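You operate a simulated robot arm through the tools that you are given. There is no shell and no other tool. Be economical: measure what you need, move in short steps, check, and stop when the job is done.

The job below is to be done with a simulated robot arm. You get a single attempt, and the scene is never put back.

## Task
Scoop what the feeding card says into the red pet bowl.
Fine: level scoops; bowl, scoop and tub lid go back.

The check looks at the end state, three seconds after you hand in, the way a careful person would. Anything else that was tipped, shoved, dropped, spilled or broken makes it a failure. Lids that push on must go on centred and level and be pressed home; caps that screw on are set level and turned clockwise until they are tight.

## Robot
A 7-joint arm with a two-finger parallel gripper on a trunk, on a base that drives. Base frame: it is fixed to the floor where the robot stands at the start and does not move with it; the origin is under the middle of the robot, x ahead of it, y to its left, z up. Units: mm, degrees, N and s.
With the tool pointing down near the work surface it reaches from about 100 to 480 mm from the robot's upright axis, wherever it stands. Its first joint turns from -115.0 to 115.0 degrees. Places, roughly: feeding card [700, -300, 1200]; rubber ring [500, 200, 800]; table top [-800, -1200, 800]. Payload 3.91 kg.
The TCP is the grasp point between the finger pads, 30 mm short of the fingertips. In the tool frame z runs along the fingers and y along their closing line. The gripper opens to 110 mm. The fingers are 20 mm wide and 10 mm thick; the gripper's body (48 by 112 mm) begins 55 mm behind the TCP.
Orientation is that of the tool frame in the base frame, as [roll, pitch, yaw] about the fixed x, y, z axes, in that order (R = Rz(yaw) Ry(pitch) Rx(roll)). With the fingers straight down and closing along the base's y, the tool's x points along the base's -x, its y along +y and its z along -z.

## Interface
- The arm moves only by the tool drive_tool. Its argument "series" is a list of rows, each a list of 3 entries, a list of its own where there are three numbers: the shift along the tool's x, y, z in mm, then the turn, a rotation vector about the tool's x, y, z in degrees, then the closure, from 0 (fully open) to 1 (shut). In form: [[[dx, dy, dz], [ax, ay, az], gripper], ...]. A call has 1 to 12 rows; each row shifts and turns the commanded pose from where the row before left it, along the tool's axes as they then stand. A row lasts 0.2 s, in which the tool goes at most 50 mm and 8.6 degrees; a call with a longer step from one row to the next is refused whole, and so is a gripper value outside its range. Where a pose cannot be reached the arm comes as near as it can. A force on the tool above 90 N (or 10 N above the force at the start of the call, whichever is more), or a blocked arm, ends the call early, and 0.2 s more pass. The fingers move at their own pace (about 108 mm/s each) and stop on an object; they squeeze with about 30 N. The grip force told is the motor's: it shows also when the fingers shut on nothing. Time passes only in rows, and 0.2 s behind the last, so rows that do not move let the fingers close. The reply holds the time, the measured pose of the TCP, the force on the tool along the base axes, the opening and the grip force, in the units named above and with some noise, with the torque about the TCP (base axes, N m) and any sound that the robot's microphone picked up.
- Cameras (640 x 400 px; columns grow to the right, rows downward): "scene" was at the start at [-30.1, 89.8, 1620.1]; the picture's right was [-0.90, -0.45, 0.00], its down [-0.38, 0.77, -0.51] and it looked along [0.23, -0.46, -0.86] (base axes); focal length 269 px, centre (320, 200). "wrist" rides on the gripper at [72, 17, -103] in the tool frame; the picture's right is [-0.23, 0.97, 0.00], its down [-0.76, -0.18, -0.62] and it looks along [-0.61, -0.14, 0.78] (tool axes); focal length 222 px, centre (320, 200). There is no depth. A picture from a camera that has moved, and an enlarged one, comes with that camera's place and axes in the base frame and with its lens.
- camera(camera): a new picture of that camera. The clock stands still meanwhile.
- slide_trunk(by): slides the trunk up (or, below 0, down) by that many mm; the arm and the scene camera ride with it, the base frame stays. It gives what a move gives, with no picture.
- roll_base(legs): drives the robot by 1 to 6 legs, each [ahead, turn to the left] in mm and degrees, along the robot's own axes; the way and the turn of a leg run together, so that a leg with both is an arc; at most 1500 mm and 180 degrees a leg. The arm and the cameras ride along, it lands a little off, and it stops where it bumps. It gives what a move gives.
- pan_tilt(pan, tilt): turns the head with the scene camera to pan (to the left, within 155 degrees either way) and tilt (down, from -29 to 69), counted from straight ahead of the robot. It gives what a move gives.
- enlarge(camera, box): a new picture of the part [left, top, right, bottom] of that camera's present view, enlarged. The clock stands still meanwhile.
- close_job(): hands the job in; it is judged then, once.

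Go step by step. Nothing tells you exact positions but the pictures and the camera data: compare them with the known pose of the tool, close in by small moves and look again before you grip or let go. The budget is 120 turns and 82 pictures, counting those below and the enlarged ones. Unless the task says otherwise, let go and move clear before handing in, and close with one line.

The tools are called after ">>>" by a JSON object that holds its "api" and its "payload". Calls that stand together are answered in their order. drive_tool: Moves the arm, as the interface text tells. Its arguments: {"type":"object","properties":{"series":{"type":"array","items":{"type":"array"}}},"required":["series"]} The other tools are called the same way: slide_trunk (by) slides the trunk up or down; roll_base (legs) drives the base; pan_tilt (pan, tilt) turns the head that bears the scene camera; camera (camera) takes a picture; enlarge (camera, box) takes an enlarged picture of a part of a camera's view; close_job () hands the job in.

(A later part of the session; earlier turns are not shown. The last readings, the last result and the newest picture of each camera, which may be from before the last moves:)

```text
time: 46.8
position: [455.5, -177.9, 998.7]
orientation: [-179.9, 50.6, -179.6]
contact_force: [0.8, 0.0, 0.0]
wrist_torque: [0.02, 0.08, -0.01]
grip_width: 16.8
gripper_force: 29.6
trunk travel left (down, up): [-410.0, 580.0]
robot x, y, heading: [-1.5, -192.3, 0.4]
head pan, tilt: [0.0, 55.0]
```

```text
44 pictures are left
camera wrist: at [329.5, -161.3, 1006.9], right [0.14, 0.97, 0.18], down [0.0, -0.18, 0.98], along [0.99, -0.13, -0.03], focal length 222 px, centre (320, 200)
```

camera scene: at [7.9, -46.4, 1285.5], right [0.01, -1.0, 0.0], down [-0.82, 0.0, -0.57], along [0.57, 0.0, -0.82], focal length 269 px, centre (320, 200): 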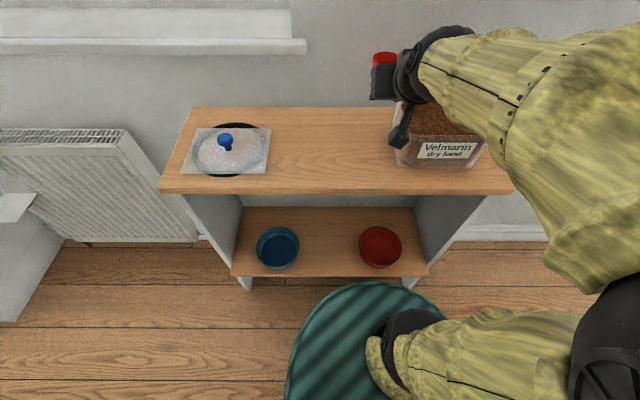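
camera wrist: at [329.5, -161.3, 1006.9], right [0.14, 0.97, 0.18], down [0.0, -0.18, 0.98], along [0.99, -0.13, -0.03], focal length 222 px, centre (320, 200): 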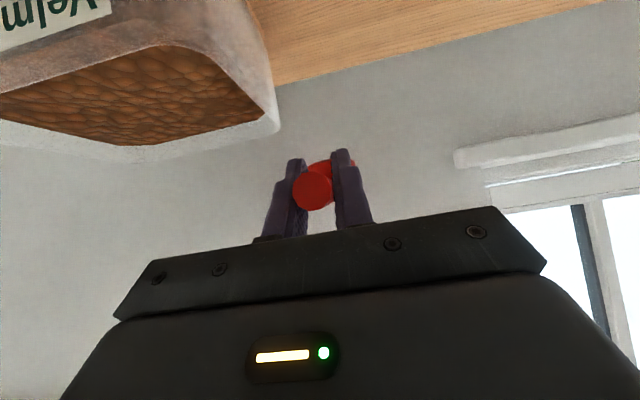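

The tub is nearly full: rim z about 922, food about 908. I'll move the scoop behind/above the tub and pitch it nose-down.

>>> {"api": "drive_tool", "payload": {"series": [[[-3.6, -31.5, -16], [0, 0, 0], 1], [[-3.6, -31.5, -16], [0, 0, 0], 1], [[-3.6, -31.5, -16], [0, 0, 0], 1], [[-3.6, -31.5, -16], [0, 0, 0], 1], [[0, 0, 0], [0, 0, 0], 1]]}}

>>> {"api": "drive_tool", "payload": {"series": [[[0, 0, 0], [0, 8.5, 0], 1], [[0, 0, 0], [0, 8.5, 0], 1], [[0, 0, 0], [0, 8.5, 0], 1], [[0, 0, 0], [0, 8.5, 0], 1], [[0, 0, 0], [0, 8.5, 0], 1], [[0, 0, 0], [0, 8.5, 0], 1], [[0, 0, 0], [0, 0, 0], 1]]}}

>>> {"api": "camera", "payload": {"camera": "wrist"}}

>>> {"api": "camera", "payload": {"camera": "scene"}}

```text
time: 48.0
position: [426.2, -309.1, 1040.1]
orientation: [179.3, 49.4, 179.7]
contact_force: [0.2, 0.2, -0.5]
wrist_torque: [0.0, 0.05, 0.02]
grip_width: 17.0
gripper_force: 30.2
out of reach, approached as far as the arm can: row 3
trunk travel left (down, up): [-410.0, 580.0]
robot x, y, heading: [-6.8, -196.1, 0.3]
head pan, tilt: [0.0, 55.0]
```

```text
time: 49.6
position: [420.0, -304.7, 1049.6]
orientation: [179.9, -0.4, -179.7]
contact_force: [0.2, -0.2, -0.1]
wrist_torque: [-0.03, 0.01, 0.0]
grip_width: 16.6
gripper_force: 30.0
trunk travel left (down, up): [-410.0, 580.0]
robot x, y, heading: [1.1, -196.9, 0.5]
head pan, tilt: [0.0, 55.0]
```

```text
43 pictures are left
camera wrist: at [347.8, -288.3, 1152.0], right [0.22, 0.98, 0.0], down [0.77, -0.17, 0.62], along [0.6, -0.14, -0.79], focal length 222 px, centre (320, 200)
```

wrist: 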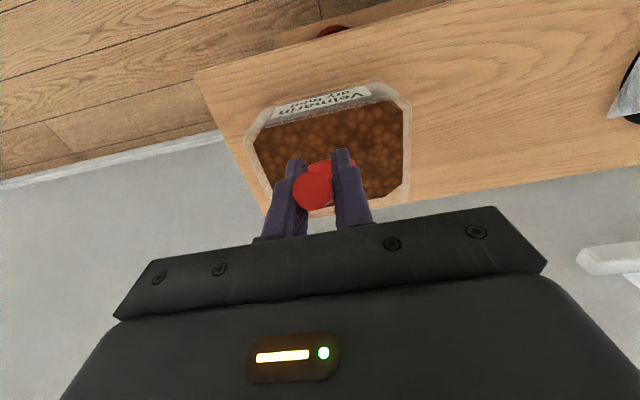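

```text
42 pictures are left
camera scene: at [8.2, -46.6, 1285.5], right [0.01, -1.0, 0.0], down [-0.82, 0.0, -0.57], along [0.57, 0.0, -0.82], focal length 269 px, centre (320, 200)
```

scene: 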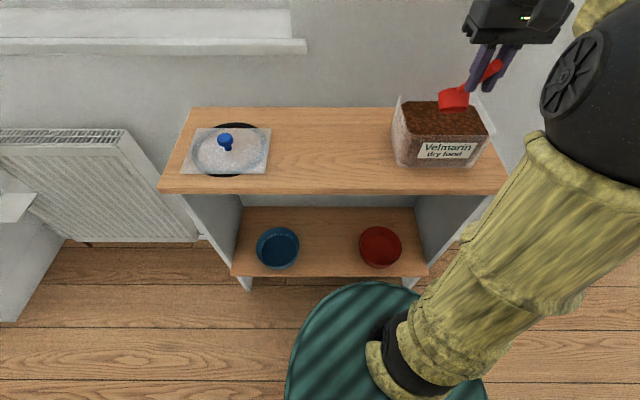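

Scoop is nose-down above the food at y about -304. Plunging it gently.

>>> {"api": "drive_tool", "payload": {"series": [[[0, 0, 25], [0, 0, 0], 1], [[0, 0, 20], [0, 0, 0], 1], [[0, 0, 15], [0, 0, 0], 1], [[0, 0, 8], [0, 0, 0], 1], [[0, 0, 7], [0, 0, 0], 1]]}}

>>> {"api": "enlarge", "payload": {"camera": "scene", "box": [370, 50, 530, 170]}}

```text
time: 50.8
position: [420.8, -305.9, 972.9]
orientation: [-180.0, -0.3, -179.6]
contact_force: [-0.1, 0.0, -0.6]
wrist_torque: [-0.02, 0.03, -0.01]
grip_width: 16.9
gripper_force: 30.4
trunk travel left (down, up): [-410.0, 580.0]
robot x, y, heading: [-2.5, -196.6, 0.3]
head pan, tilt: [0.0, 55.0]
```

```text
3.33 times, centred on (450, 110) of scene
camera zoom: at [8.1, -46.5, 1285.5], right [0.01, -1.0, 0.0], down [-0.82, 0.0, -0.57], along [0.57, 0.0, -0.82], focal length 896 px, centre (-113, 500)
```

zoom: 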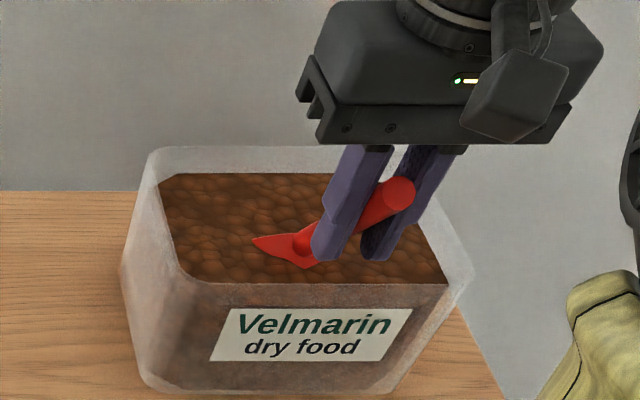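

The cup enters the food without notable force. Levelling in place would be out of reach as it stands, so I'll lift out and lower the trunk another 150 mm first.

>>> {"api": "drive_tool", "payload": {"series": [[[0, 0, -30], [0, 0, 0], 1], [[0, 0, -40], [0, 0, 0], 1], [[0, 0, -45], [0, 0, 0], 1], [[0, 0, -45], [0, 0, 0], 1], [[0, 0, -40], [0, 0, 0], 1], [[0, 0, 0], [0, 0, 0], 1]]}}

>>> {"api": "slide_trunk", "payload": {"by": -150}}

>>> {"api": "camera", "payload": {"camera": "scene"}}

```text
time: 52.2
position: [418.6, -305.8, 1159.1]
orientation: [-180.0, -0.2, -179.5]
contact_force: [0.1, 0.1, -0.2]
wrist_torque: [0.0, 0.02, -0.03]
grip_width: 17.3
gripper_force: 30.6
out of reach, approached as far as the arm can: row 5
trunk travel left (down, up): [-410.0, 580.0]
robot x, y, heading: [-3.4, -191.7, 0.1]
head pan, tilt: [0.0, 55.0]
```

```text
time: 53.9
position: [418.4, -306.2, 1009.1]
orientation: [-180.0, 0.0, -179.7]
contact_force: [0.4, 0.0, -0.2]
wrist_torque: [-0.05, 0.03, -0.03]
grip_width: 17.2
gripper_force: 30.1
trunk travel left (down, up): [-260.0, 730.0]
robot x, y, heading: [-0.9, -200.9, 0.2]
head pan, tilt: [0.0, 55.0]
```

```text
40 pictures are left
camera scene: at [8.0, -46.5, 1135.5], right [0.01, -1.0, 0.0], down [-0.82, 0.0, -0.57], along [0.57, 0.0, -0.82], focal length 269 px, centre (320, 200)
```

scene: 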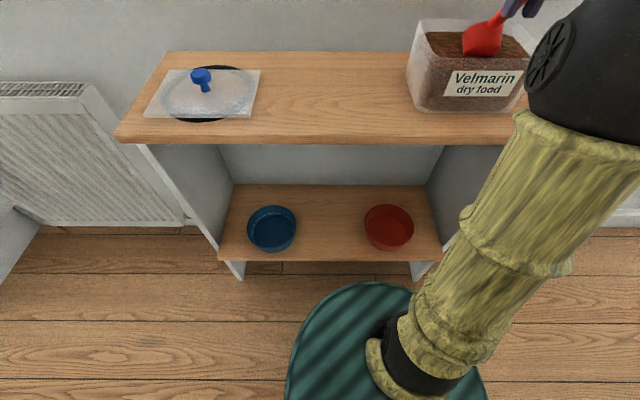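

>>> {"api": "drive_tool", "payload": {"series": [[[0, 0, 0], [0, -8.5, 0], 1], [[0, 0, 0], [0, -8.5, 0], 1], [[0, 0, 0], [0, -8.5, 0], 1], [[0, 0, 0], [0, -8.5, 0], 1], [[0, 0, 0], [0, -8.5, 0], 1], [[0, 0, 0], [0, -8.5, 0], 1], [[26, 0, -12], [0, 0, 0], 1], [[9, 0, -12], [0, 0, 0], 1]]}}

```text
time: 55.9
position: [432.0, -318.2, 967.2]
orientation: [176.1, 46.0, 177.8]
contact_force: [0.3, 0.1, 0.0]
wrist_torque: [-0.01, 0.05, 0.03]
grip_width: 17.1
gripper_force: 29.8
out of reach, approached as far as the arm can: row 7, 8
trunk travel left (down, up): [-260.0, 730.0]
robot x, y, heading: [-1.8, -197.2, 0.5]
head pan, tilt: [0.0, 55.0]
stopped in row 8: the arm was blocked; the commanded pose is now the measured one
```

Level pose is limited at about x 425 from this stance. I'll back the base 45 mm and straighten the tool.

>>> {"api": "roll_base", "payload": {"legs": [[-45, 0]]}}

>>> {"api": "drive_tool", "payload": {"series": [[[-20, 0, 0], [0, 0, 0], 1], [[-15, 0, 15], [0, 0, 0], 1], [[0, 0, 0], [0, 8, 0], 1], [[0, 0, 0], [0, 8, 0], 1], [[0, 0, 0], [0, 8, 0], 1], [[0, 0, 0], [0, 8, 0], 1], [[0, 0, 0], [0, 8, 0], 1], [[0, 0, 0], [0, 6, 0], 1], [[0, 0, 0], [0, 0, 0], 1]]}}

```text
time: 56.9
position: [388.2, -317.9, 967.7]
orientation: [176.3, 46.0, 177.7]
contact_force: [0.7, 0.5, 0.0]
wrist_torque: [0.06, 0.05, -0.03]
grip_width: 17.2
gripper_force: 30.1
trunk travel left (down, up): [-260.0, 730.0]
robot x, y, heading: [-45.2, -196.1, 0.5]
head pan, tilt: [0.0, 55.0]
```

```text
time: 58.9
position: [422.3, -319.4, 981.9]
orientation: [177.5, 0.0, -179.5]
contact_force: [-0.1, 0.3, -1.6]
wrist_torque: [-0.01, 0.02, -0.05]
grip_width: 17.3
gripper_force: 30.1
trunk travel left (down, up): [-260.0, 730.0]
robot x, y, heading: [-50.2, -196.1, 0.3]
head pan, tilt: [0.0, 55.0]
```

>>> {"api": "drive_tool", "payload": {"series": [[[0, 6, 0], [-2.5, 0, -0.5], 1], [[0, 7, 0], [0, 0, 0], 1], [[0, 0, 8], [0, 0, 0], 1], [[0, 0, 8], [0, 0, 0], 1], [[0, 0, 4], [0, 0, 0], 1], [[-8, 0, 0], [0, 0, 0], 1], [[-8, 0, 0], [0, 0, 0], 1], [[0, 0, 0], [0, 0, 0], 1]]}}

>>> {"api": "enlarge", "payload": {"camera": "scene", "box": [400, 0, 560, 120]}}

```text
time: 60.7
position: [437.6, -304.6, 963.5]
orientation: [174.8, 0.1, -179.0]
contact_force: [0.5, 0.9, 0.1]
wrist_torque: [-0.04, 0.04, -0.02]
grip_width: 16.9
gripper_force: 29.9
trunk travel left (down, up): [-260.0, 730.0]
robot x, y, heading: [-51.5, -198.5, 0.5]
head pan, tilt: [0.0, 55.0]
```

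```text
3.33 times, centred on (480, 60) of scene
camera zoom: at [-37.4, -46.8, 1135.5], right [0.01, -1.0, 0.0], down [-0.82, 0.0, -0.57], along [0.57, 0.0, -0.82], focal length 896 px, centre (-213, 667)
```

zoom: 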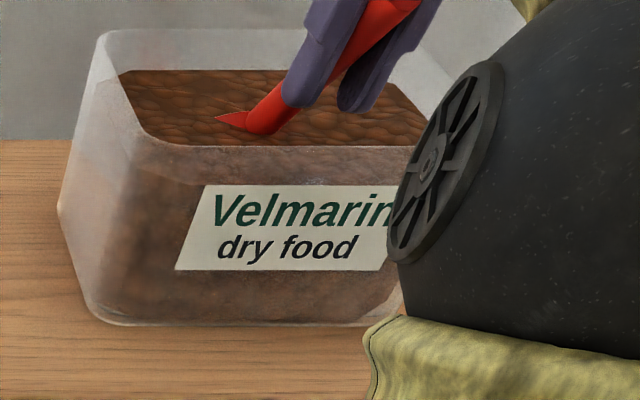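

The cup is buried in food. Correcting a small roll, then scooping by pitching up to level while rising.

>>> {"api": "drive_tool", "payload": {"series": [[[0, 0, 0], [5.2, 0, 1], 1], [[0, 0, 0], [0, 0, 0], 1]]}}

>>> {"api": "drive_tool", "payload": {"series": [[[11, 0, 1], [0, -8.5, 0], 1], [[10.9, 0, -1.6], [0, -8.5, 0], 1], [[8.3, 0, -3.6], [0, -8.5, 0], 1], [[5.4, 0, -4.8], [0, -8.5, 0], 1], [[1.6, 0, -4.7], [0, -8.5, 0], 1], [[-2, 0, -3.6], [0, -8.5, 0], 1], [[-11, 0, -9], [0, 0, 0], 1], [[-11, 0, -9], [0, 0, 0], 1], [[0, 0, 0], [0, 0, 0], 1]]}}

>>> {"api": "enlarge", "payload": {"camera": "scene", "box": [400, 0, 560, 120]}}

>>> {"api": "camera", "payload": {"camera": "wrist"}}

```text
time: 61.3
position: [437.6, -304.9, 962.7]
orientation: [-179.9, 0.0, 180.0]
contact_force: [-0.4, -0.4, -0.9]
wrist_torque: [0.01, 0.01, -0.01]
grip_width: 17.1
gripper_force: 30.1
trunk travel left (down, up): [-260.0, 730.0]
robot x, y, heading: [-47.2, -193.1, 0.3]
head pan, tilt: [0.0, 55.0]
```

```text
time: 63.3
position: [409.1, -303.5, 985.3]
orientation: [179.7, 48.8, -179.8]
contact_force: [-0.2, -0.1, -1.4]
wrist_torque: [0.02, 0.08, 0.01]
grip_width: 17.2
gripper_force: 29.5
trunk travel left (down, up): [-260.0, 730.0]
robot x, y, heading: [-48.5, -198.4, 0.1]
head pan, tilt: [0.0, 55.0]
```

```text
3.33 times, centred on (480, 60) of scene
camera zoom: at [-37.5, -46.8, 1136.1], right [0.01, -1.0, 0.0], down [-0.82, 0.0, -0.57], along [0.57, 0.0, -0.82], focal length 896 px, centre (-213, 667)
```

zoom: 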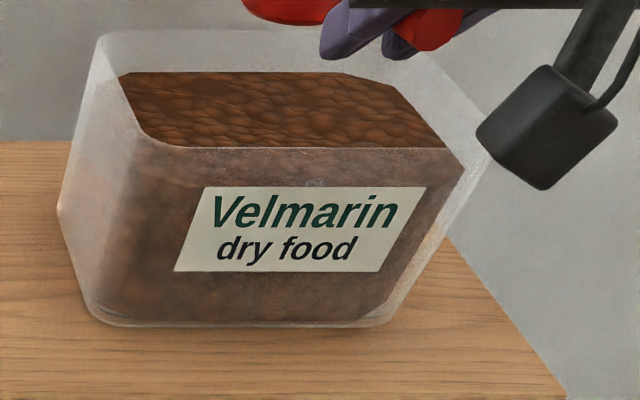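

```text
37 pictures are left
camera wrist: at [282.9, -286.9, 997.7], right [0.14, 0.97, 0.17], down [0.03, -0.18, 0.98], along [0.99, -0.13, -0.06], focal length 222 px, centre (320, 200)
```

wrist: 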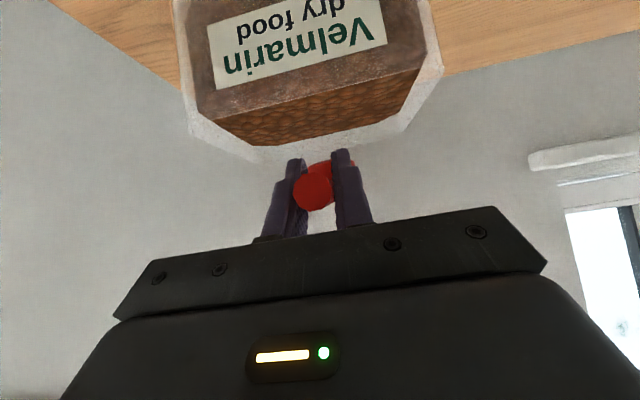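

>>> {"api": "pan_tilt", "payload": {"pan": -30, "tilt": 25}}

>>> {"api": "camera", "payload": {"camera": "scene"}}

```text
time: 64.2
position: [408.1, -304.9, 983.5]
orientation: [179.9, 49.0, 179.9]
contact_force: [-0.5, 0.7, -0.4]
wrist_torque: [-0.01, 0.08, -0.04]
grip_width: 17.0
gripper_force: 30.1
trunk travel left (down, up): [-260.0, 730.0]
robot x, y, heading: [-47.5, -194.8, 0.1]
head pan, tilt: [-30.0, 25.0]
```

```text
36 pictures are left
camera scene: at [-29.5, -92.7, 1178.8], right [-0.49, -0.87, 0.0], down [-0.37, 0.21, -0.91], along [0.79, -0.45, -0.42], focal length 269 px, centre (320, 200)
```

scene: 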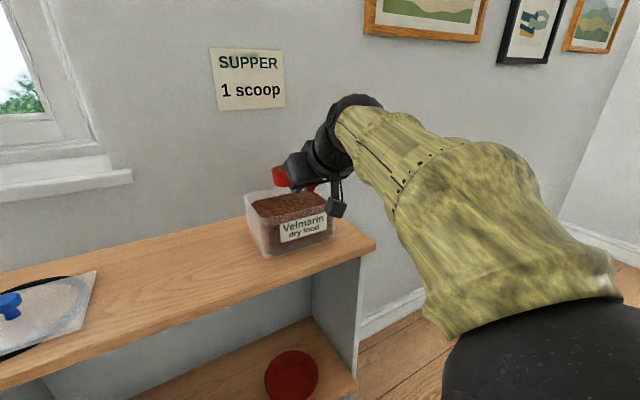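

>>> {"api": "enlarge", "payload": {"camera": "scene", "box": [235, 140, 345, 260]}}

```text
3.33 times, centred on (290, 200) of scene
camera zoom: at [-29.5, -92.7, 1178.8], right [-0.49, -0.87, 0.0], down [-0.37, 0.21, -0.91], along [0.79, -0.45, -0.42], focal length 896 px, centre (420, 200)
```

zoom: 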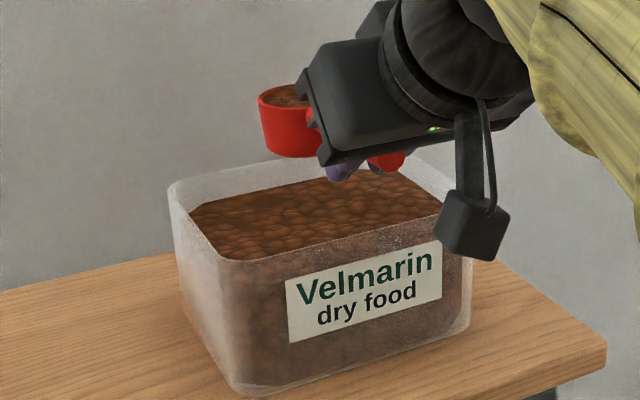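

>>> {"api": "enlarge", "payload": {"camera": "scene", "box": [266, 156, 298, 176]}}

```text
16.00 times, centred on (282, 166) of scene
camera zoom: at [-29.5, -92.7, 1178.8], right [-0.49, -0.87, 0.0], down [-0.37, 0.21, -0.91], along [0.79, -0.45, -0.42], focal length 4299 px, centre (928, 744)
```

zoom: 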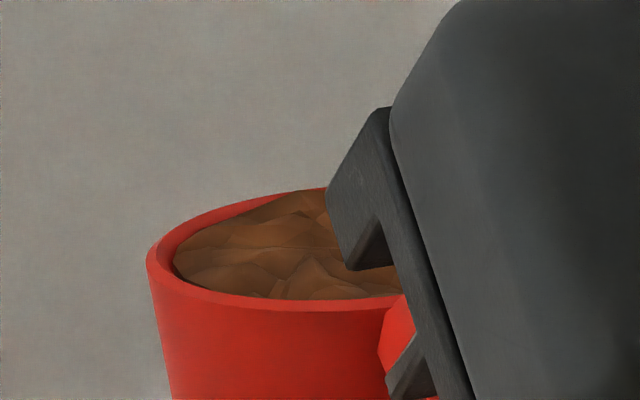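

The scoop is full but looks slightly mounded. I'll shake it sideways over the tub to shed the heap and check again.

>>> {"api": "drive_tool", "payload": {"series": [[[0, 0, 0], [0, -1.7, 0], 1], [[0, 20, 0], [0, 0, 0], 1], [[0, -30, 0], [0, 0, 0], 1], [[0, 30, 0], [0, 0, 0], 1], [[0, -30, 0], [0, 0, 0], 1], [[0, 30, 0], [0, 0, 0], 1], [[0, -20, 0], [0, 0, 0], 1], [[0, 0, 0], [0, 0, 0], 1]]}}

>>> {"api": "enlarge", "payload": {"camera": "scene", "box": [262, 152, 302, 177]}}

```text
time: 66.2
position: [415.2, -302.4, 977.1]
orientation: [-179.9, 49.4, -179.6]
contact_force: [0.7, 0.5, -0.3]
wrist_torque: [0.0, 0.05, -0.02]
grip_width: 17.2
gripper_force: 30.2
trunk travel left (down, up): [-260.0, 730.0]
robot x, y, heading: [-43.8, -197.9, 0.3]
head pan, tilt: [-30.0, 25.0]
stopped in row 8: the arm was blocked; the commanded pose is now the measured one
```

```text
16.00 times, centred on (282, 164) of scene
camera zoom: at [-29.4, -92.8, 1179.0], right [-0.5, -0.87, 0.0], down [-0.37, 0.21, -0.91], along [0.79, -0.45, -0.42], focal length 4299 px, centre (928, 768)
```

zoom: 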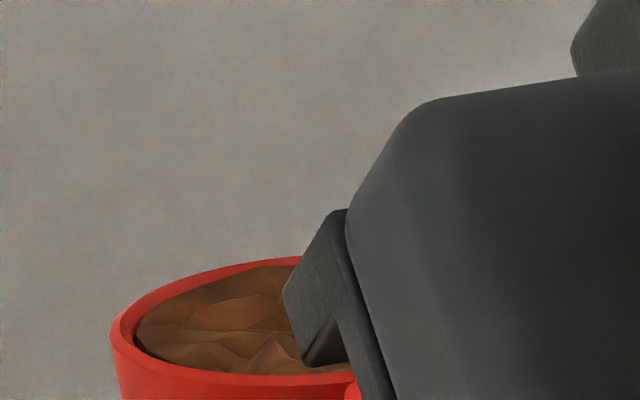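

The food now sits level with the rim. I'll raise the scoop a little, back away from the shelf and check the level again.

>>> {"api": "drive_tool", "payload": {"series": [[[-8, 0, 0], [0, 0, 0], 1], [[-12, 0, -4], [0, 0, 0], 1], [[-12, 0, -6], [0, 0, 0], 1], [[0, 0, 0], [0, -1, 0], 1]]}}

>>> {"api": "roll_base", "payload": {"legs": [[-270, 0]]}}

>>> {"api": "enlarge", "payload": {"camera": "scene", "box": [262, 130, 326, 170]}}

```text
time: 67.2
position: [427.8, -303.7, 1008.6]
orientation: [-180.0, 50.6, -179.6]
contact_force: [-0.4, 0.1, -0.2]
wrist_torque: [-0.02, 0.1, -0.02]
grip_width: 17.5
gripper_force: 30.3
trunk travel left (down, up): [-260.0, 730.0]
robot x, y, heading: [-48.8, -194.9, -0.1]
head pan, tilt: [-30.0, 25.0]
```

```text
time: 69.3
position: [163.4, -305.6, 1007.3]
orientation: [-180.0, 50.6, -179.6]
contact_force: [-0.3, -0.2, -1.5]
wrist_torque: [0.03, 0.06, -0.02]
grip_width: 17.2
gripper_force: 29.7
trunk travel left (down, up): [-260.0, 730.0]
robot x, y, heading: [-311.7, -194.5, 0.3]
head pan, tilt: [-30.0, 25.0]
```

```text
10.00 times, centred on (294, 150) of scene
camera zoom: at [-294.3, -93.9, 1179.5], right [-0.5, -0.87, 0.0], down [-0.37, 0.21, -0.91], along [0.79, -0.45, -0.42], focal length 2687 px, centre (580, 700)
```

zoom: 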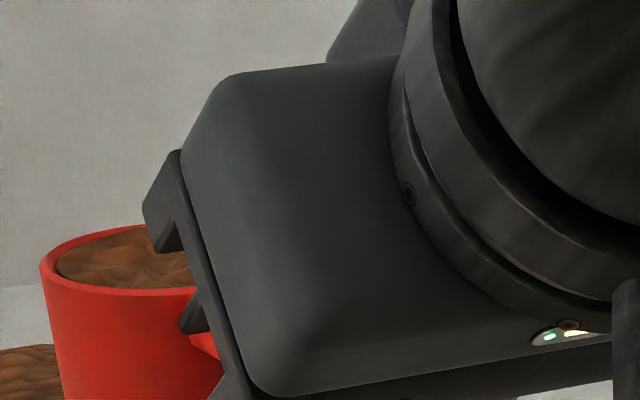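

Scoop is level. Lowering the trunk fully and looking at the bowl.

>>> {"api": "slide_trunk", "payload": {"by": -260}}

>>> {"api": "pan_tilt", "payload": {"pan": -15, "tilt": 25}}

>>> {"api": "camera", "payload": {"camera": "scene"}}

```text
time: 72.0
position: [163.7, -305.5, 748.9]
orientation: [-180.0, 50.6, -179.6]
contact_force: [0.0, -0.8, -0.6]
wrist_torque: [0.03, 0.08, 0.0]
grip_width: 17.2
gripper_force: 30.0
trunk travel left (down, up): [0.0, 990.0]
robot x, y, heading: [-312.1, -194.6, 0.1]
head pan, tilt: [-30.0, 25.0]
```

```text
time: 72.8
position: [162.5, -305.7, 748.9]
orientation: [180.0, 50.6, -179.7]
contact_force: [0.2, 0.2, -0.6]
wrist_torque: [0.0, 0.07, -0.02]
grip_width: 17.2
gripper_force: 29.7
trunk travel left (down, up): [0.0, 990.0]
robot x, y, heading: [-317.3, -197.5, 0.1]
head pan, tilt: [-15.0, 25.0]
```

```text
31 pictures are left
camera scene: at [-285.2, -71.7, 919.5], right [-0.26, -0.97, 0.0], down [-0.41, 0.11, -0.91], along [0.88, -0.23, -0.42], focal length 269 px, centre (320, 200)
```

scene: 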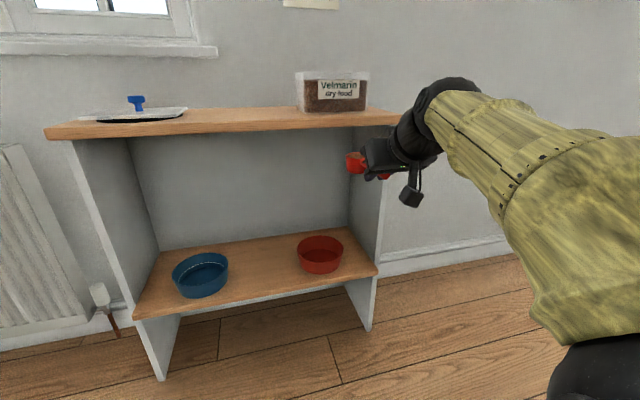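

Red bowl's rim centre is about (419,-252,425). I'm still clear in front of the shelf, so I'll lower the level scoop to z about 475 there first.

>>> {"api": "drive_tool", "payload": {"series": [[[30.3, 9.3, 24.6], [0, 0, 0], 1], [[30.3, 9.3, 24.6], [0, 0, 0], 1], [[30.3, 9.3, 24.6], [0, 0, 0], 1], [[30.3, 9.3, 24.6], [0, 0, 0], 1], [[30.3, 9.3, 24.6], [0, 0, 0], 1], [[30.3, 9.3, 24.6], [0, 0, 0], 1], [[28, 9.3, 22.5], [0, 0, 0], 1], [[0, 0, 0], [0, 0, 0], 1]]}}

>>> {"api": "camera", "payload": {"camera": "scene"}}

```text
time: 74.6
position: [159.6, -239.2, 479.0]
orientation: [180.0, 50.7, -179.9]
contact_force: [-0.3, -1.0, -0.4]
wrist_torque: [0.01, 0.04, -0.01]
grip_width: 16.9
gripper_force: 30.6
trunk travel left (down, up): [0.0, 990.0]
robot x, y, heading: [-317.0, -192.2, 0.1]
head pan, tilt: [-15.0, 25.0]
```

```text
30 pictures are left
camera scene: at [-285.3, -71.8, 919.5], right [-0.26, -0.97, 0.0], down [-0.41, 0.11, -0.91], along [0.88, -0.23, -0.42], focal length 269 px, centre (320, 200)
```

scene: 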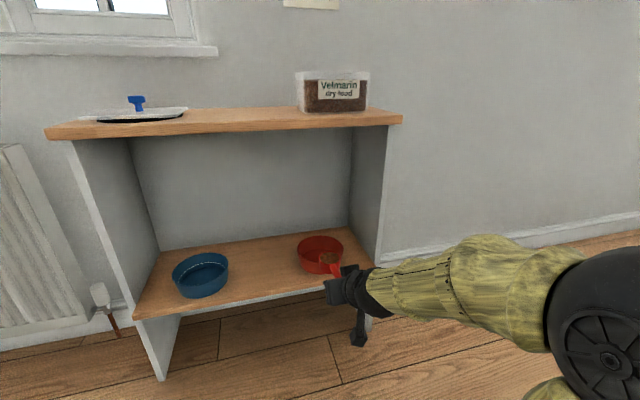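

The scoop lines up with the bowl. Driving ahead 160 mm to put the cup over the bowl.

>>> {"api": "roll_base", "payload": {"legs": [[160, 0]]}}

>>> {"api": "camera", "payload": {"camera": "scene"}}

>>> {"api": "camera", "payload": {"camera": "wrist"}}

```text
time: 76.1
position: [322.7, -238.7, 479.4]
orientation: [180.0, 50.6, -179.7]
contact_force: [0.5, -0.3, -0.8]
wrist_torque: [-0.01, 0.07, -0.02]
grip_width: 17.1
gripper_force: 30.1
trunk travel left (down, up): [0.0, 990.0]
robot x, y, heading: [-150.8, -199.0, 0.6]
head pan, tilt: [-15.0, 25.0]
```

```text
29 pictures are left
camera scene: at [-122.8, -71.0, 919.5], right [-0.25, -0.97, 0.0], down [-0.41, 0.11, -0.91], along [0.88, -0.23, -0.42], focal length 269 px, centre (320, 200)
```

scene: 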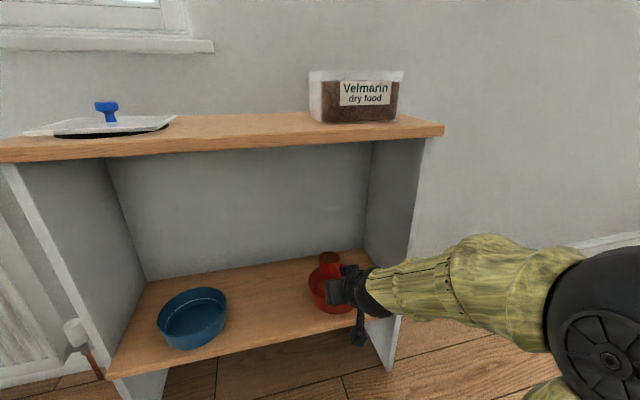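

```text
28 pictures are left
camera wrist: at [196.4, -221.3, 489.2], right [0.14, 0.97, 0.17], down [0.0, -0.18, 0.98], along [0.99, -0.14, -0.03], focal length 222 px, centre (320, 200)
```

wrist: 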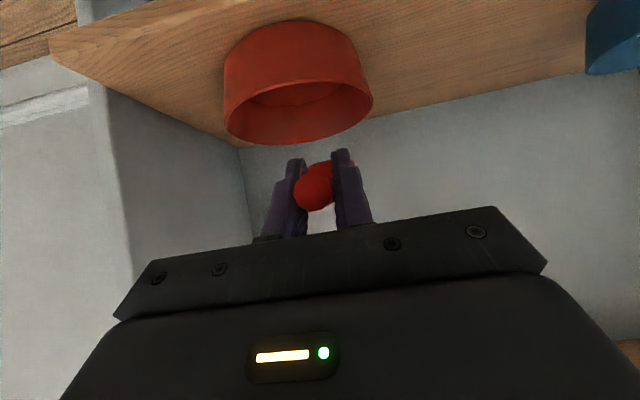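

The bowl's centre comes out about (415,-257), rim z about 404; the cup is over it. Rolling the scoop about its handle axis, in stages, to pour.

>>> {"api": "drive_tool", "payload": {"series": [[[10.9, 0, 8.8], [0, 0, 0], 1], [[0, 0, 0], [-5.35, 0, 6.6], 1], [[0, 0, 0], [-5.35, 0, 6.6], 1], [[0, 0, 0], [-5.35, 0, 6.6], 1], [[0, 0, 0], [0, 0, 0], 1]]}}

```text
time: 77.3
position: [326.2, -240.8, 468.0]
orientation: [147.3, 47.0, 154.8]
contact_force: [0.4, -0.1, -0.9]
wrist_torque: [0.01, 0.03, -0.03]
grip_width: 17.2
gripper_force: 30.2
out of reach, approached as far as the arm can: row 4
trunk travel left (down, up): [0.0, 990.0]
robot x, y, heading: [-151.2, -194.5, 0.3]
head pan, tilt: [-15.0, 25.0]
```

Roll to that side hits a joint limit. Rolling back and trying the other side, shifting the cup accordingly.

>>> {"api": "drive_tool", "payload": {"series": [[[0, 0, 0], [5.35, 0, -6.6], 1], [[0, 0, 0], [5.35, 0, -6.6], 1], [[0, 0, 0], [5.35, 0, -6.6], 1], [[0, -15, 0], [0, 0, 0], 1], [[0, -14, 0], [0, 0, 0], 1], [[0, 0, 0], [5.35, 0, -6.6], 1], [[0, 0, 0], [5.35, 0, -6.6], 1], [[0, 0, 0], [5.35, 0, -6.6], 1], [[0, 0, 0], [5.35, 0, -6.6], 1], [[0, 0, 0], [0, 0, 0], 1]]}}

>>> {"api": "camera", "payload": {"camera": "scene"}}

```text
time: 79.5
position: [325.3, -270.2, 470.0]
orientation: [-128.2, 38.4, -142.8]
contact_force: [0.4, -0.7, -1.3]
wrist_torque: [-0.03, 0.07, 0.01]
grip_width: 17.3
gripper_force: 30.1
trunk travel left (down, up): [0.0, 990.0]
robot x, y, heading: [-149.7, -198.3, 0.3]
head pan, tilt: [-15.0, 25.0]
```

```text
27 pictures are left
camera scene: at [-122.8, -71.0, 919.5], right [-0.25, -0.97, 0.0], down [-0.41, 0.11, -0.91], along [0.88, -0.23, -0.42], focal length 269 px, centre (320, 200)
```

scene: 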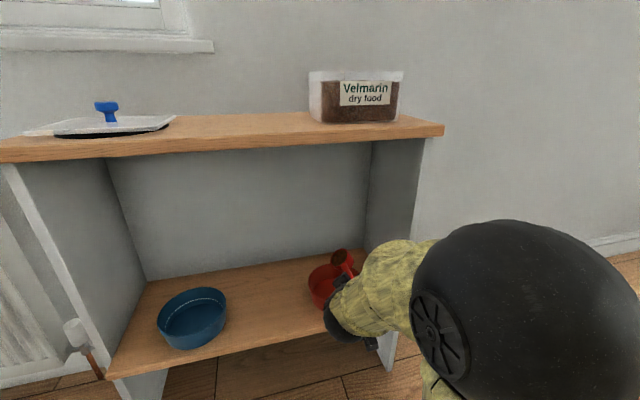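

>>> {"api": "drive_tool", "payload": {"series": [[[0, 0, 0], [5.35, 0, -6.6], 1], [[0, 0, 0], [5.35, 0, -6.6], 1], [[0, 0, 0], [5.35, 0, -6.6], 1], [[0, 0, 0], [5.35, 0, -6.6], 1], [[0, 0, 0], [0, 0, 0], 1]]}}

>>> {"api": "camera", "payload": {"camera": "scene"}}

```text
time: 80.7
position: [328.6, -268.2, 472.8]
orientation: [-100.9, 14.4, -130.7]
contact_force: [0.7, 1.0, -0.6]
wrist_torque: [-0.01, 0.03, 0.0]
grip_width: 17.1
gripper_force: 29.8
trunk travel left (down, up): [0.0, 990.0]
robot x, y, heading: [-156.5, -197.9, 0.5]
head pan, tilt: [-15.0, 25.0]
```

```text
26 pictures are left
camera scene: at [-122.8, -71.0, 919.5], right [-0.25, -0.97, 0.0], down [-0.41, 0.11, -0.91], along [0.88, -0.23, -0.42], focal length 269 px, centre (320, 200)
```

scene: 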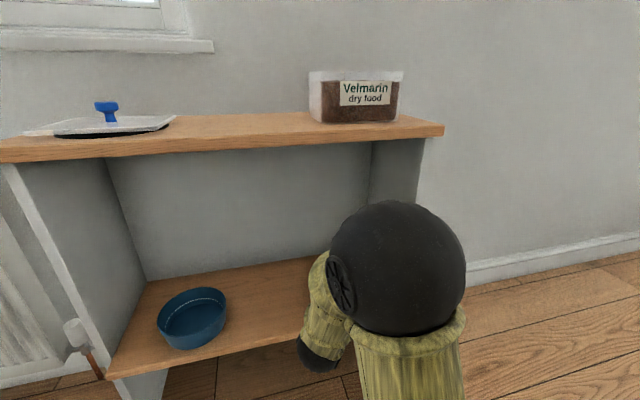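

>>> {"api": "drive_tool", "payload": {"series": [[[0, 0, 0], [5.35, 0, -6.6], 1], [[0, 0, 0], [5.35, 0, -6.6], 1], [[0, 0, 0], [5.35, 0, -6.6], 1], [[0, 0, 0], [5.35, 0, -6.6], 1], [[0, 0, 0], [0, 0, 0], 1]]}}

>>> {"api": "camera", "payload": {"camera": "wrist"}}

```text
time: 81.9
position: [343.1, -265.9, 475.2]
orientation: [-79.1, -11.8, -130.7]
contact_force: [1.1, 0.7, -0.3]
wrist_torque: [0.0, 0.03, 0.01]
grip_width: 17.3
gripper_force: 29.8
out of reach, approached as far as the arm can: row 1, 2, 3
trunk travel left (down, up): [0.0, 990.0]
robot x, y, heading: [-149.6, -196.6, 0.5]
head pan, tilt: [-15.0, 25.0]
```

```text
25 pictures are left
camera wrist: at [216.3, -260.4, 453.9], right [0.16, -0.1, -0.98], down [0.0, 0.99, -0.1], along [0.99, 0.01, 0.16], focal length 222 px, centre (320, 200)
```

wrist: 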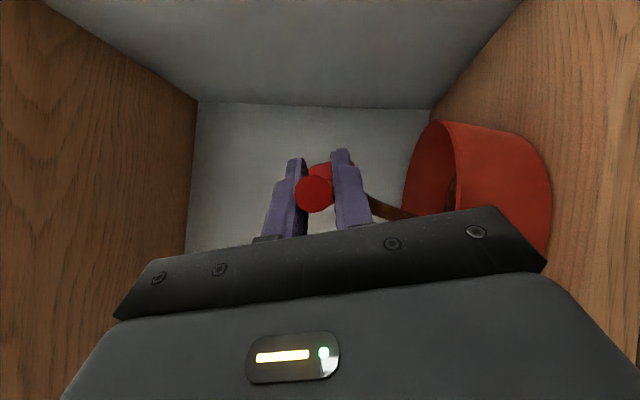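

Food is streaming into the bowl. Waiting and tilting a little further.

>>> {"api": "drive_tool", "payload": {"series": [[[0, 0, 0], [0, 0, 0], 1], [[0, 0, 0], [0, 0, 0], 1], [[0, 0, 0], [4, 0, -5], 1], [[0, 0, 0], [4, 0, -5], 1], [[0, 0, 0], [0, 0, 0], 1], [[0, 0, 0], [0, 0, 0], 1], [[0, 0, 0], [0, 0, 0], 1]]}}

>>> {"api": "camera", "payload": {"camera": "wrist"}}

```text
time: 83.5
position: [344.4, -265.4, 474.0]
orientation: [-70.3, -21.4, -133.5]
contact_force: [-0.3, -0.2, -1.2]
wrist_torque: [0.04, 0.03, 0.02]
grip_width: 17.1
gripper_force: 29.5
out of reach, approached as far as the arm can: row 3
trunk travel left (down, up): [0.0, 990.0]
robot x, y, heading: [-152.7, -194.5, 0.3]
head pan, tilt: [-15.0, 25.0]
```

```text
24 pictures are left
camera wrist: at [218.6, -264.0, 453.2], right [0.15, -0.31, -0.94], down [0.01, 0.95, -0.32], along [0.99, 0.04, 0.15], focal length 222 px, centre (320, 200)
```

wrist: 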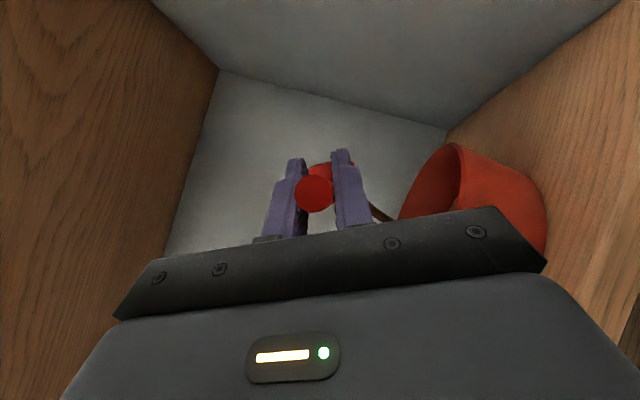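

>>> {"api": "drive_tool", "payload": {"series": [[[0, 0, 0], [4, 0, -5], 1], [[0, 0, 0], [4, 0, -5], 1], [[0, 0, 0], [4, 0, -5], 1], [[0, 0, 0], [0, 0, 0], 1], [[0, 0, 0], [0, 0, 0], 1], [[0, 0, 0], [0, 0, 0], 1], [[0, 0, 0], [0, 0, 0], 1], [[0, 0, 0], [0, 0, 0], 1]]}}

>>> {"api": "camera", "payload": {"camera": "wrist"}}

```text
time: 85.3
position: [344.9, -265.2, 474.9]
orientation: [-54.5, -34.6, -141.4]
contact_force: [0.5, -0.3, -0.4]
wrist_torque: [0.02, 0.0, 0.01]
grip_width: 16.8
gripper_force: 29.9
trunk travel left (down, up): [0.0, 990.0]
robot x, y, heading: [-151.7, -196.8, 0.3]
head pan, tilt: [-15.0, 25.0]
```

```text
23 pictures are left
camera wrist: at [218.8, -270.2, 454.0], right [0.15, -0.61, -0.78], down [0.01, 0.79, -0.61], along [0.99, 0.08, 0.12], focal length 222 px, centre (320, 200)
```

wrist: 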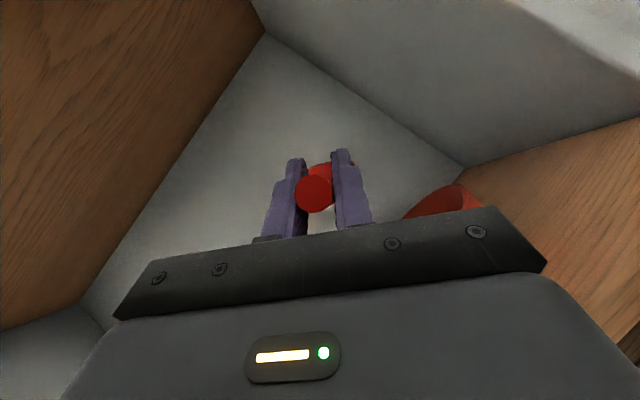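

Pour looks finished. A small jiggle, then rolling the scoop back upright.

>>> {"api": "drive_tool", "payload": {"series": [[[0, 0, 0], [0, 0, 0], 1], [[0, 0, 0], [0, 0, 3], 1], [[0, 0, 0], [0, 0, -3], 1], [[0, 0, 0], [0, 0, 0], 1], [[0, 0, 0], [0, 0, 0], 1]]}}

>>> {"api": "drive_tool", "payload": {"series": [[[0, 0, 0], [-5.35, 0, 6.6], 1], [[0, 0, 0], [-5.35, 0, 6.6], 1], [[0, 0, 0], [-5.35, 0, 6.6], 1], [[0, 0, 0], [-5.35, 0, 6.6], 1], [[0, 0, 0], [-5.35, 0, 6.6], 1], [[0, 0, 0], [-5.35, 0, 6.6], 1], [[0, 0, 0], [-5.35, 0, 6.6], 1], [[0, 0, 0], [-5.35, 0, 6.6], 1]]}}

>>> {"api": "drive_tool", "payload": {"series": [[[0, 0, 0], [-5.35, 0, 6.6], 1], [[0, 0, 0], [-5.35, 0, 6.6], 1], [[0, 0, 0], [-5.35, 0, 6.6], 1], [[0, 0, 0], [-5.35, 0, 6.6], 1], [[0, 0, 0], [-5.35, 0, 6.6], 1], [[0, 0, 0], [-5.35, 0, 6.6], 1], [[0, 0, 0], [-5.35, 0, 6.6], 1], [[0, 0, 0], [0, 0, 0], 1]]}}

>>> {"api": "camera", "payload": {"camera": "wrist"}}

>>> {"api": "camera", "payload": {"camera": "scene"}}

```text
time: 86.5
position: [344.4, -265.9, 474.3]
orientation: [-54.5, -34.6, -141.4]
contact_force: [-1.0, -0.1, 0.0]
wrist_torque: [0.01, 0.04, 0.01]
grip_width: 17.1
gripper_force: 29.9
trunk travel left (down, up): [0.0, 990.0]
robot x, y, heading: [-152.7, -196.3, 0.3]
head pan, tilt: [-15.0, 25.0]
```

```text
time: 88.3
position: [342.9, -266.3, 474.7]
orientation: [-102.4, 16.0, -131.2]
contact_force: [-0.9, -0.8, -0.2]
wrist_torque: [0.01, 0.05, 0.0]
grip_width: 17.1
gripper_force: 30.4
trunk travel left (down, up): [0.0, 990.0]
robot x, y, heading: [-152.1, -197.3, 0.2]
head pan, tilt: [-15.0, 25.0]
```

```text
time: 90.1
position: [345.4, -265.6, 474.6]
orientation: [-163.5, 50.4, -167.7]
contact_force: [0.1, 0.5, 0.4]
wrist_torque: [0.0, 0.02, 0.02]
grip_width: 16.9
gripper_force: 30.1
trunk travel left (down, up): [0.0, 990.0]
robot x, y, heading: [-151.9, -199.8, 0.4]
head pan, tilt: [-15.0, 25.0]
```

```text
22 pictures are left
camera wrist: at [217.5, -245.3, 477.9], right [0.15, 0.99, 0.0], down [-0.02, 0.0, 1.0], along [0.99, -0.15, 0.02], focal length 222 px, centre (320, 200)
```

wrist: 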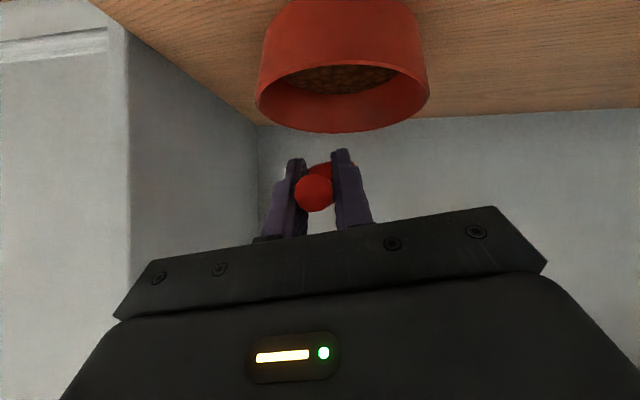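

```text
21 pictures are left
camera scene: at [-122.8, -71.0, 919.5], right [-0.25, -0.97, 0.0], down [-0.41, 0.11, -0.91], along [0.88, -0.23, -0.42], focal length 269 px, centre (320, 200)
```

scene: 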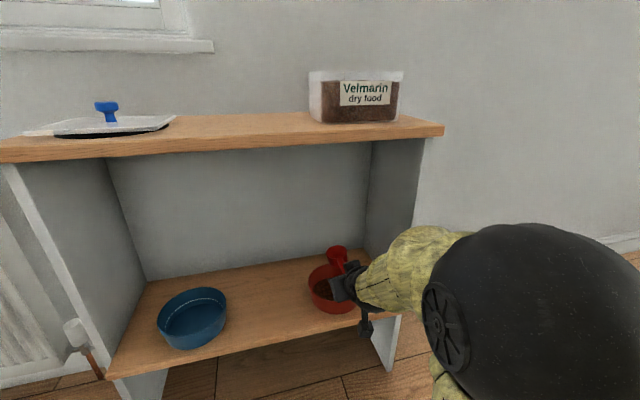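

Food is in the bowl, scoop empty, and I see no spill. Levelling the tool and backing out.

>>> {"api": "drive_tool", "payload": {"series": [[[0, 0, 0], [-3.4, 0, 4.2], 1], [[0, 0, 0], [-3.4, 0, 4.2], 1], [[0, 0, 0], [0, 0, 0], 1]]}}

>>> {"api": "roll_base", "payload": {"legs": [[-190, 0]]}}

>>> {"api": "enlarge", "payload": {"camera": "scene", "box": [220, 200, 420, 325]}}

```text
time: 90.9
position: [343.9, -265.6, 473.2]
orientation: [179.5, 51.7, 179.1]
contact_force: [-0.4, -0.1, -1.0]
wrist_torque: [0.0, 0.06, 0.0]
grip_width: 16.9
gripper_force: 30.0
trunk travel left (down, up): [0.0, 990.0]
robot x, y, heading: [-149.7, -196.8, 0.5]
head pan, tilt: [-15.0, 25.0]
```

```text
time: 92.6
position: [157.4, -267.2, 473.8]
orientation: [179.5, 51.6, 179.0]
contact_force: [0.5, 0.3, -0.5]
wrist_torque: [0.0, 0.07, -0.02]
grip_width: 17.0
gripper_force: 29.9
trunk travel left (down, up): [0.0, 990.0]
robot x, y, heading: [-335.9, -199.7, 0.2]
head pan, tilt: [-15.0, 25.0]
```

```text
3.20 times, centred on (320, 262) of scene
camera zoom: at [-310.1, -71.7, 919.5], right [-0.26, -0.97, 0.0], down [-0.41, 0.11, -0.91], along [0.88, -0.23, -0.42], focal length 860 px, centre (320, 0)
```

zoom: 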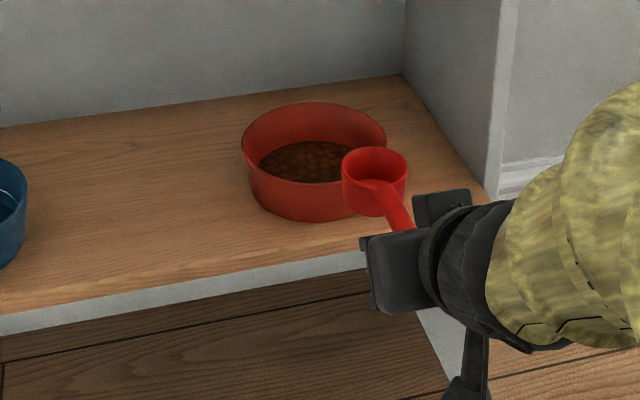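

Bowl filled and undisturbed. Raising the trunk and returning the scoop to its spot on the top.

>>> {"api": "slide_trunk", "payload": {"by": 410}}

>>> {"api": "drive_tool", "payload": {"series": [[[-21, 27, -17], [0, 0, 0], 1], [[-21, 27, -17], [0, 0, 0], 1], [[-21, 27, -17], [0, -1, 0], 1], [[0, 0, 0], [0, 0, 0], 1]]}}

>>> {"api": "roll_base", "payload": {"legs": [[0, 20], [292, 0], [0, -20]]}}

```text
refused: 410 is not a number from -400 to 400
```

```text
time: 93.6
position: [156.2, -187.5, 554.7]
orientation: [179.5, 52.7, 178.8]
contact_force: [0.2, 0.7, -1.2]
wrist_torque: [0.01, 0.07, 0.0]
grip_width: 17.0
gripper_force: 29.9
trunk travel left (down, up): [0.0, 990.0]
robot x, y, heading: [-336.5, -200.1, 0.2]
head pan, tilt: [-15.0, 25.0]
```

```text
time: 98.8
position: [426.0, -87.2, 554.2]
orientation: [179.4, 52.6, 179.0]
contact_force: [-0.8, -0.2, -1.5]
wrist_torque: [0.01, 0.04, 0.01]
grip_width: 17.2
gripper_force: 29.6
trunk travel left (down, up): [0.0, 990.0]
robot x, y, heading: [-68.4, -99.6, 0.2]
head pan, tilt: [-15.0, 25.0]
```

The trunk move was refused (limit 400), so the scoop drove into the open gap between the shelves. No contact was registered, so I'll back straight out, check, and raise the trunk.

>>> {"api": "roll_base", "payload": {"legs": [[-270, 0]]}}

>>> {"api": "slide_trunk", "payload": {"by": 390}}

>>> {"api": "camera", "payload": {"camera": "scene"}}

```text
time: 101.0
position: [160.0, -87.8, 555.0]
orientation: [179.3, 52.6, 179.1]
contact_force: [-0.3, 0.2, -0.1]
wrist_torque: [0.03, 0.03, 0.0]
grip_width: 17.0
gripper_force: 30.1
trunk travel left (down, up): [0.0, 990.0]
robot x, y, heading: [-335.1, -102.1, 0.3]
head pan, tilt: [-15.0, 25.0]
```

```text
time: 104.7
position: [159.9, -88.1, 944.3]
orientation: [179.4, 52.6, 179.1]
contact_force: [1.0, -1.1, -1.2]
wrist_torque: [-0.02, 0.04, 0.01]
grip_width: 17.2
gripper_force: 29.7
trunk travel left (down, up): [-390.0, 600.0]
robot x, y, heading: [-334.9, -98.1, 0.3]
head pan, tilt: [-15.0, 25.0]
```

```text
19 pictures are left
camera scene: at [-306.7, 27.1, 1309.4], right [-0.26, -0.97, 0.0], down [-0.41, 0.11, -0.91], along [0.88, -0.23, -0.42], focal length 269 px, centre (320, 200)
```

scene: 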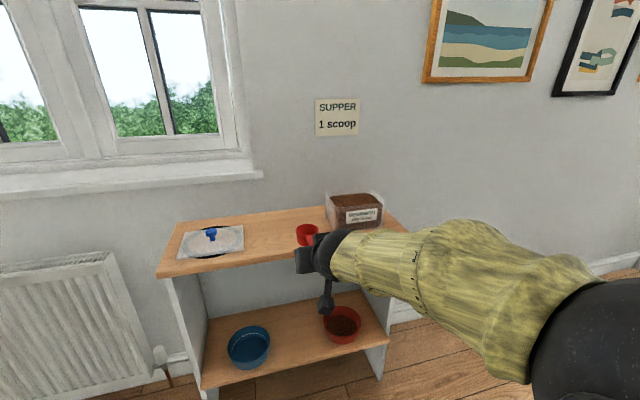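

Everything is intact. Driving forward over the scoop's spot.

>>> {"api": "roll_base", "payload": {"legs": [[302, 0]]}}

>>> {"api": "drive_tool", "payload": {"series": [[[0, 0, 0], [-0.9, 1.9, -0.3], 1], [[0, 0, 0], [0, 0, 0], 1]]}}

>>> {"api": "camera", "payload": {"camera": "wrist"}}

```text
time: 107.0
position: [465.5, -90.2, 944.1]
orientation: [179.4, 52.6, 178.8]
contact_force: [-0.1, -0.1, 0.6]
wrist_torque: [-0.05, 0.07, 0.03]
grip_width: 17.0
gripper_force: 30.2
trunk travel left (down, up): [-390.0, 600.0]
robot x, y, heading: [-31.3, -97.0, -0.0]
head pan, tilt: [-15.0, 25.0]
```

```text
time: 107.6
position: [465.6, -91.0, 944.5]
orientation: [178.8, 50.7, 179.3]
contact_force: [-0.5, 0.5, -0.1]
wrist_torque: [0.01, 0.03, -0.01]
grip_width: 16.6
gripper_force: 29.8
trunk travel left (down, up): [-390.0, 600.0]
robot x, y, heading: [-26.7, -100.7, -0.1]
head pan, tilt: [-15.0, 25.0]
```

```text
18 pictures are left
camera wrist: at [339.2, -72.8, 953.9], right [0.14, 0.97, 0.19], down [0.0, -0.19, 0.98], along [0.99, -0.14, -0.03], focal length 222 px, centre (320, 200)
```

wrist: 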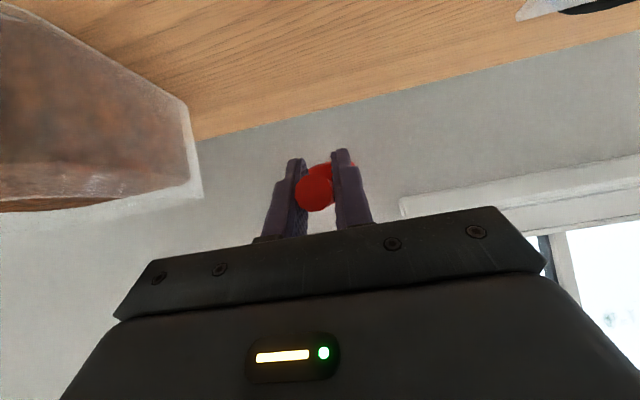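

>>> {"api": "drive_tool", "payload": {"series": [[[21.8, 2.5, 15.5], [0.48, 0, -0.59], 1], [[21.8, 2.5, 15.5], [0, 0, 0], 1], [[21.8, 2.5, 15.5], [0, 0, 0], 1], [[0, 0, 0], [0, 0, 0], 1]]}}

>>> {"api": "drive_tool", "payload": {"series": [[[2.3, 0, 1.9], [0, 0, 0], 1], [[0, 0, 0], [0, 0, 0], 1]]}}

>>> {"api": "camera", "payload": {"camera": "wrist"}}

```text
time: 108.8
position: [432.7, 47.8, 875.2]
orientation: [179.8, 51.2, -162.3]
contact_force: [-0.5, -1.0, -0.8]
wrist_torque: [0.0, 0.06, 0.01]
grip_width: 17.0
gripper_force: 30.2
out of reach, approached as far as the arm can: row 2
trunk travel left (down, up): [-390.0, 600.0]
robot x, y, heading: [-34.0, -102.5, -0.3]
head pan, tilt: [-15.0, 25.0]
stopped in row 4: the arm was blocked; the commanded pose is now the measured one
```

```text
time: 109.4
position: [432.1, 47.0, 871.4]
orientation: [179.7, 51.2, -162.3]
contact_force: [0.7, 0.3, 0.2]
wrist_torque: [-0.01, 0.05, 0.03]
grip_width: 17.1
gripper_force: 30.4
trunk travel left (down, up): [-390.0, 600.0]
robot x, y, heading: [-28.8, -100.2, -0.2]
head pan, tilt: [-15.0, 25.0]
```

```text
17 pictures are left
camera wrist: at [307.5, 26.1, 879.7], right [-0.17, 0.97, 0.18], down [0.05, -0.17, 0.98], along [0.99, 0.17, -0.02], focal length 222 px, centre (320, 200)
```

wrist: 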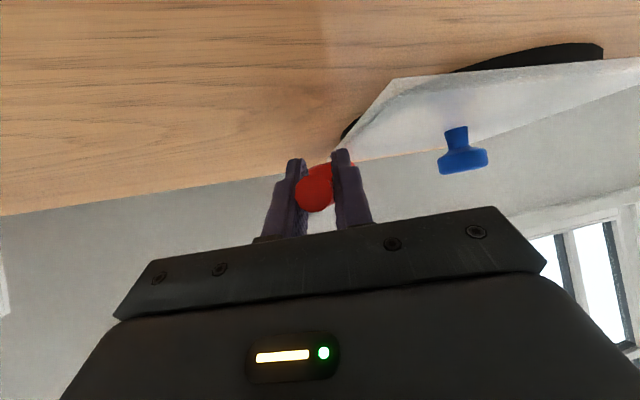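

The arm slid sideways near a joint limit and ended up beside the lid. Raising straight up and checking.

>>> {"api": "drive_tool", "payload": {"series": [[[-15, 0, -12], [0, 0, 0], 1], [[-31, 0, -25], [0, 0, 0], 1], [[-31, 0, -25], [0, 0, 0], 1], [[0, 0, 0], [0, 0, 0], 1]]}}

>>> {"api": "pan_tilt", "payload": {"pan": 0, "tilt": 50}}

>>> {"api": "camera", "payload": {"camera": "scene"}}

```text
time: 110.4
position: [433.4, 46.8, 970.8]
orientation: [180.0, 51.1, -162.8]
contact_force: [-3.3, 7.4, -1.1]
wrist_torque: [-0.34, -0.07, -0.45]
grip_width: 17.0
gripper_force: 30.0
trunk travel left (down, up): [-390.0, 600.0]
robot x, y, heading: [-29.8, -101.9, 0.0]
head pan, tilt: [-15.0, 25.0]
```

```text
time: 111.3
position: [434.7, 40.1, 971.2]
orientation: [179.8, 51.2, -163.7]
contact_force: [-0.6, 0.4, -1.1]
wrist_torque: [-0.02, 0.07, -0.01]
grip_width: 17.1
gripper_force: 29.8
trunk travel left (down, up): [-390.0, 600.0]
robot x, y, heading: [-31.2, -98.7, 0.3]
head pan, tilt: [0.0, 50.0]
```

```text
16 pictures are left
camera scene: at [-12.8, 50.9, 1272.0], right [0.0, -1.0, 0.0], down [-0.77, 0.0, -0.64], along [0.64, 0.0, -0.77], focal length 269 px, centre (320, 200)
```

scene: 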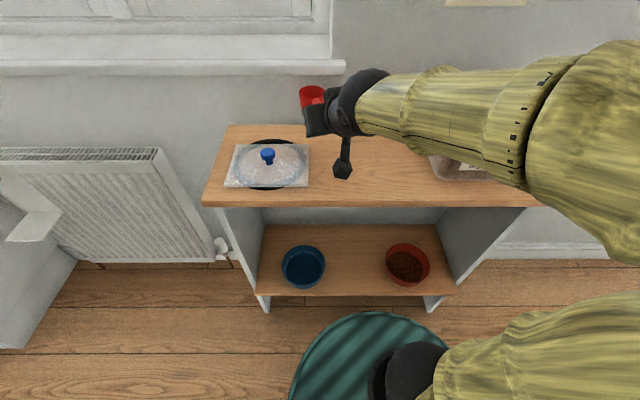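

The lid and bowls look undisturbed. I'll bring the tool vertical to reset the arm's posture and move back over the scoop's place.

>>> {"api": "drive_tool", "payload": {"series": [[[-16, 0, -13], [0, 8.5, 0], 1], [[0, 0, -10], [0, 8.5, 0], 1], [[0, 0, -10], [0, 8.5, 0], 1], [[0, 0, -10], [0, 8.5, 0], 1], [[0, 0, 0], [0, 8.5, 0], 1], [[0, 0, 0], [0, 8.5, 0], 1], [[0, 0, 0], [0, 0, 8.2], 1], [[0, 0, 0], [0, 0, 8.2], 1], [[0, -40, 0], [0, 0, 0], 1], [[0, -45, 0], [0, 0, 0], 1], [[0, -40, 0], [0, 0, 0], 1], [[0, 0, 0], [0, 0, 0], 1]]}}

>>> {"api": "camera", "payload": {"camera": "scene"}}

```text
time: 113.9
position: [421.2, -82.5, 1015.5]
orientation: [179.8, 0.3, -178.3]
contact_force: [-1.2, -0.5, -0.4]
wrist_torque: [-0.01, 0.04, 0.03]
grip_width: 16.8
gripper_force: 29.8
trunk travel left (down, up): [-390.0, 600.0]
robot x, y, heading: [-28.9, -98.1, -0.0]
head pan, tilt: [0.0, 50.0]
```

```text
15 pictures are left
camera scene: at [-12.8, 50.6, 1272.0], right [0.0, -1.0, 0.0], down [-0.77, 0.0, -0.64], along [0.64, 0.0, -0.77], focal length 269 px, centre (320, 200)
```

scene: 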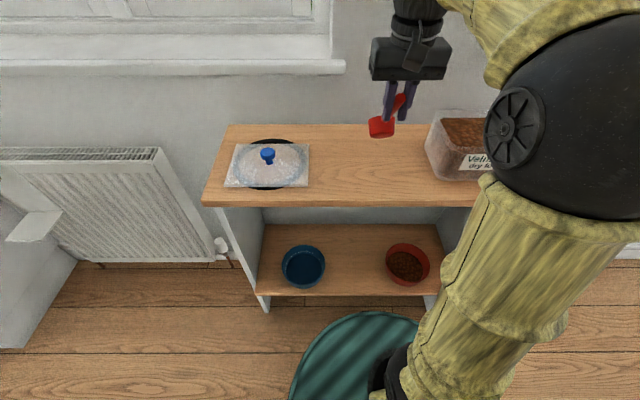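

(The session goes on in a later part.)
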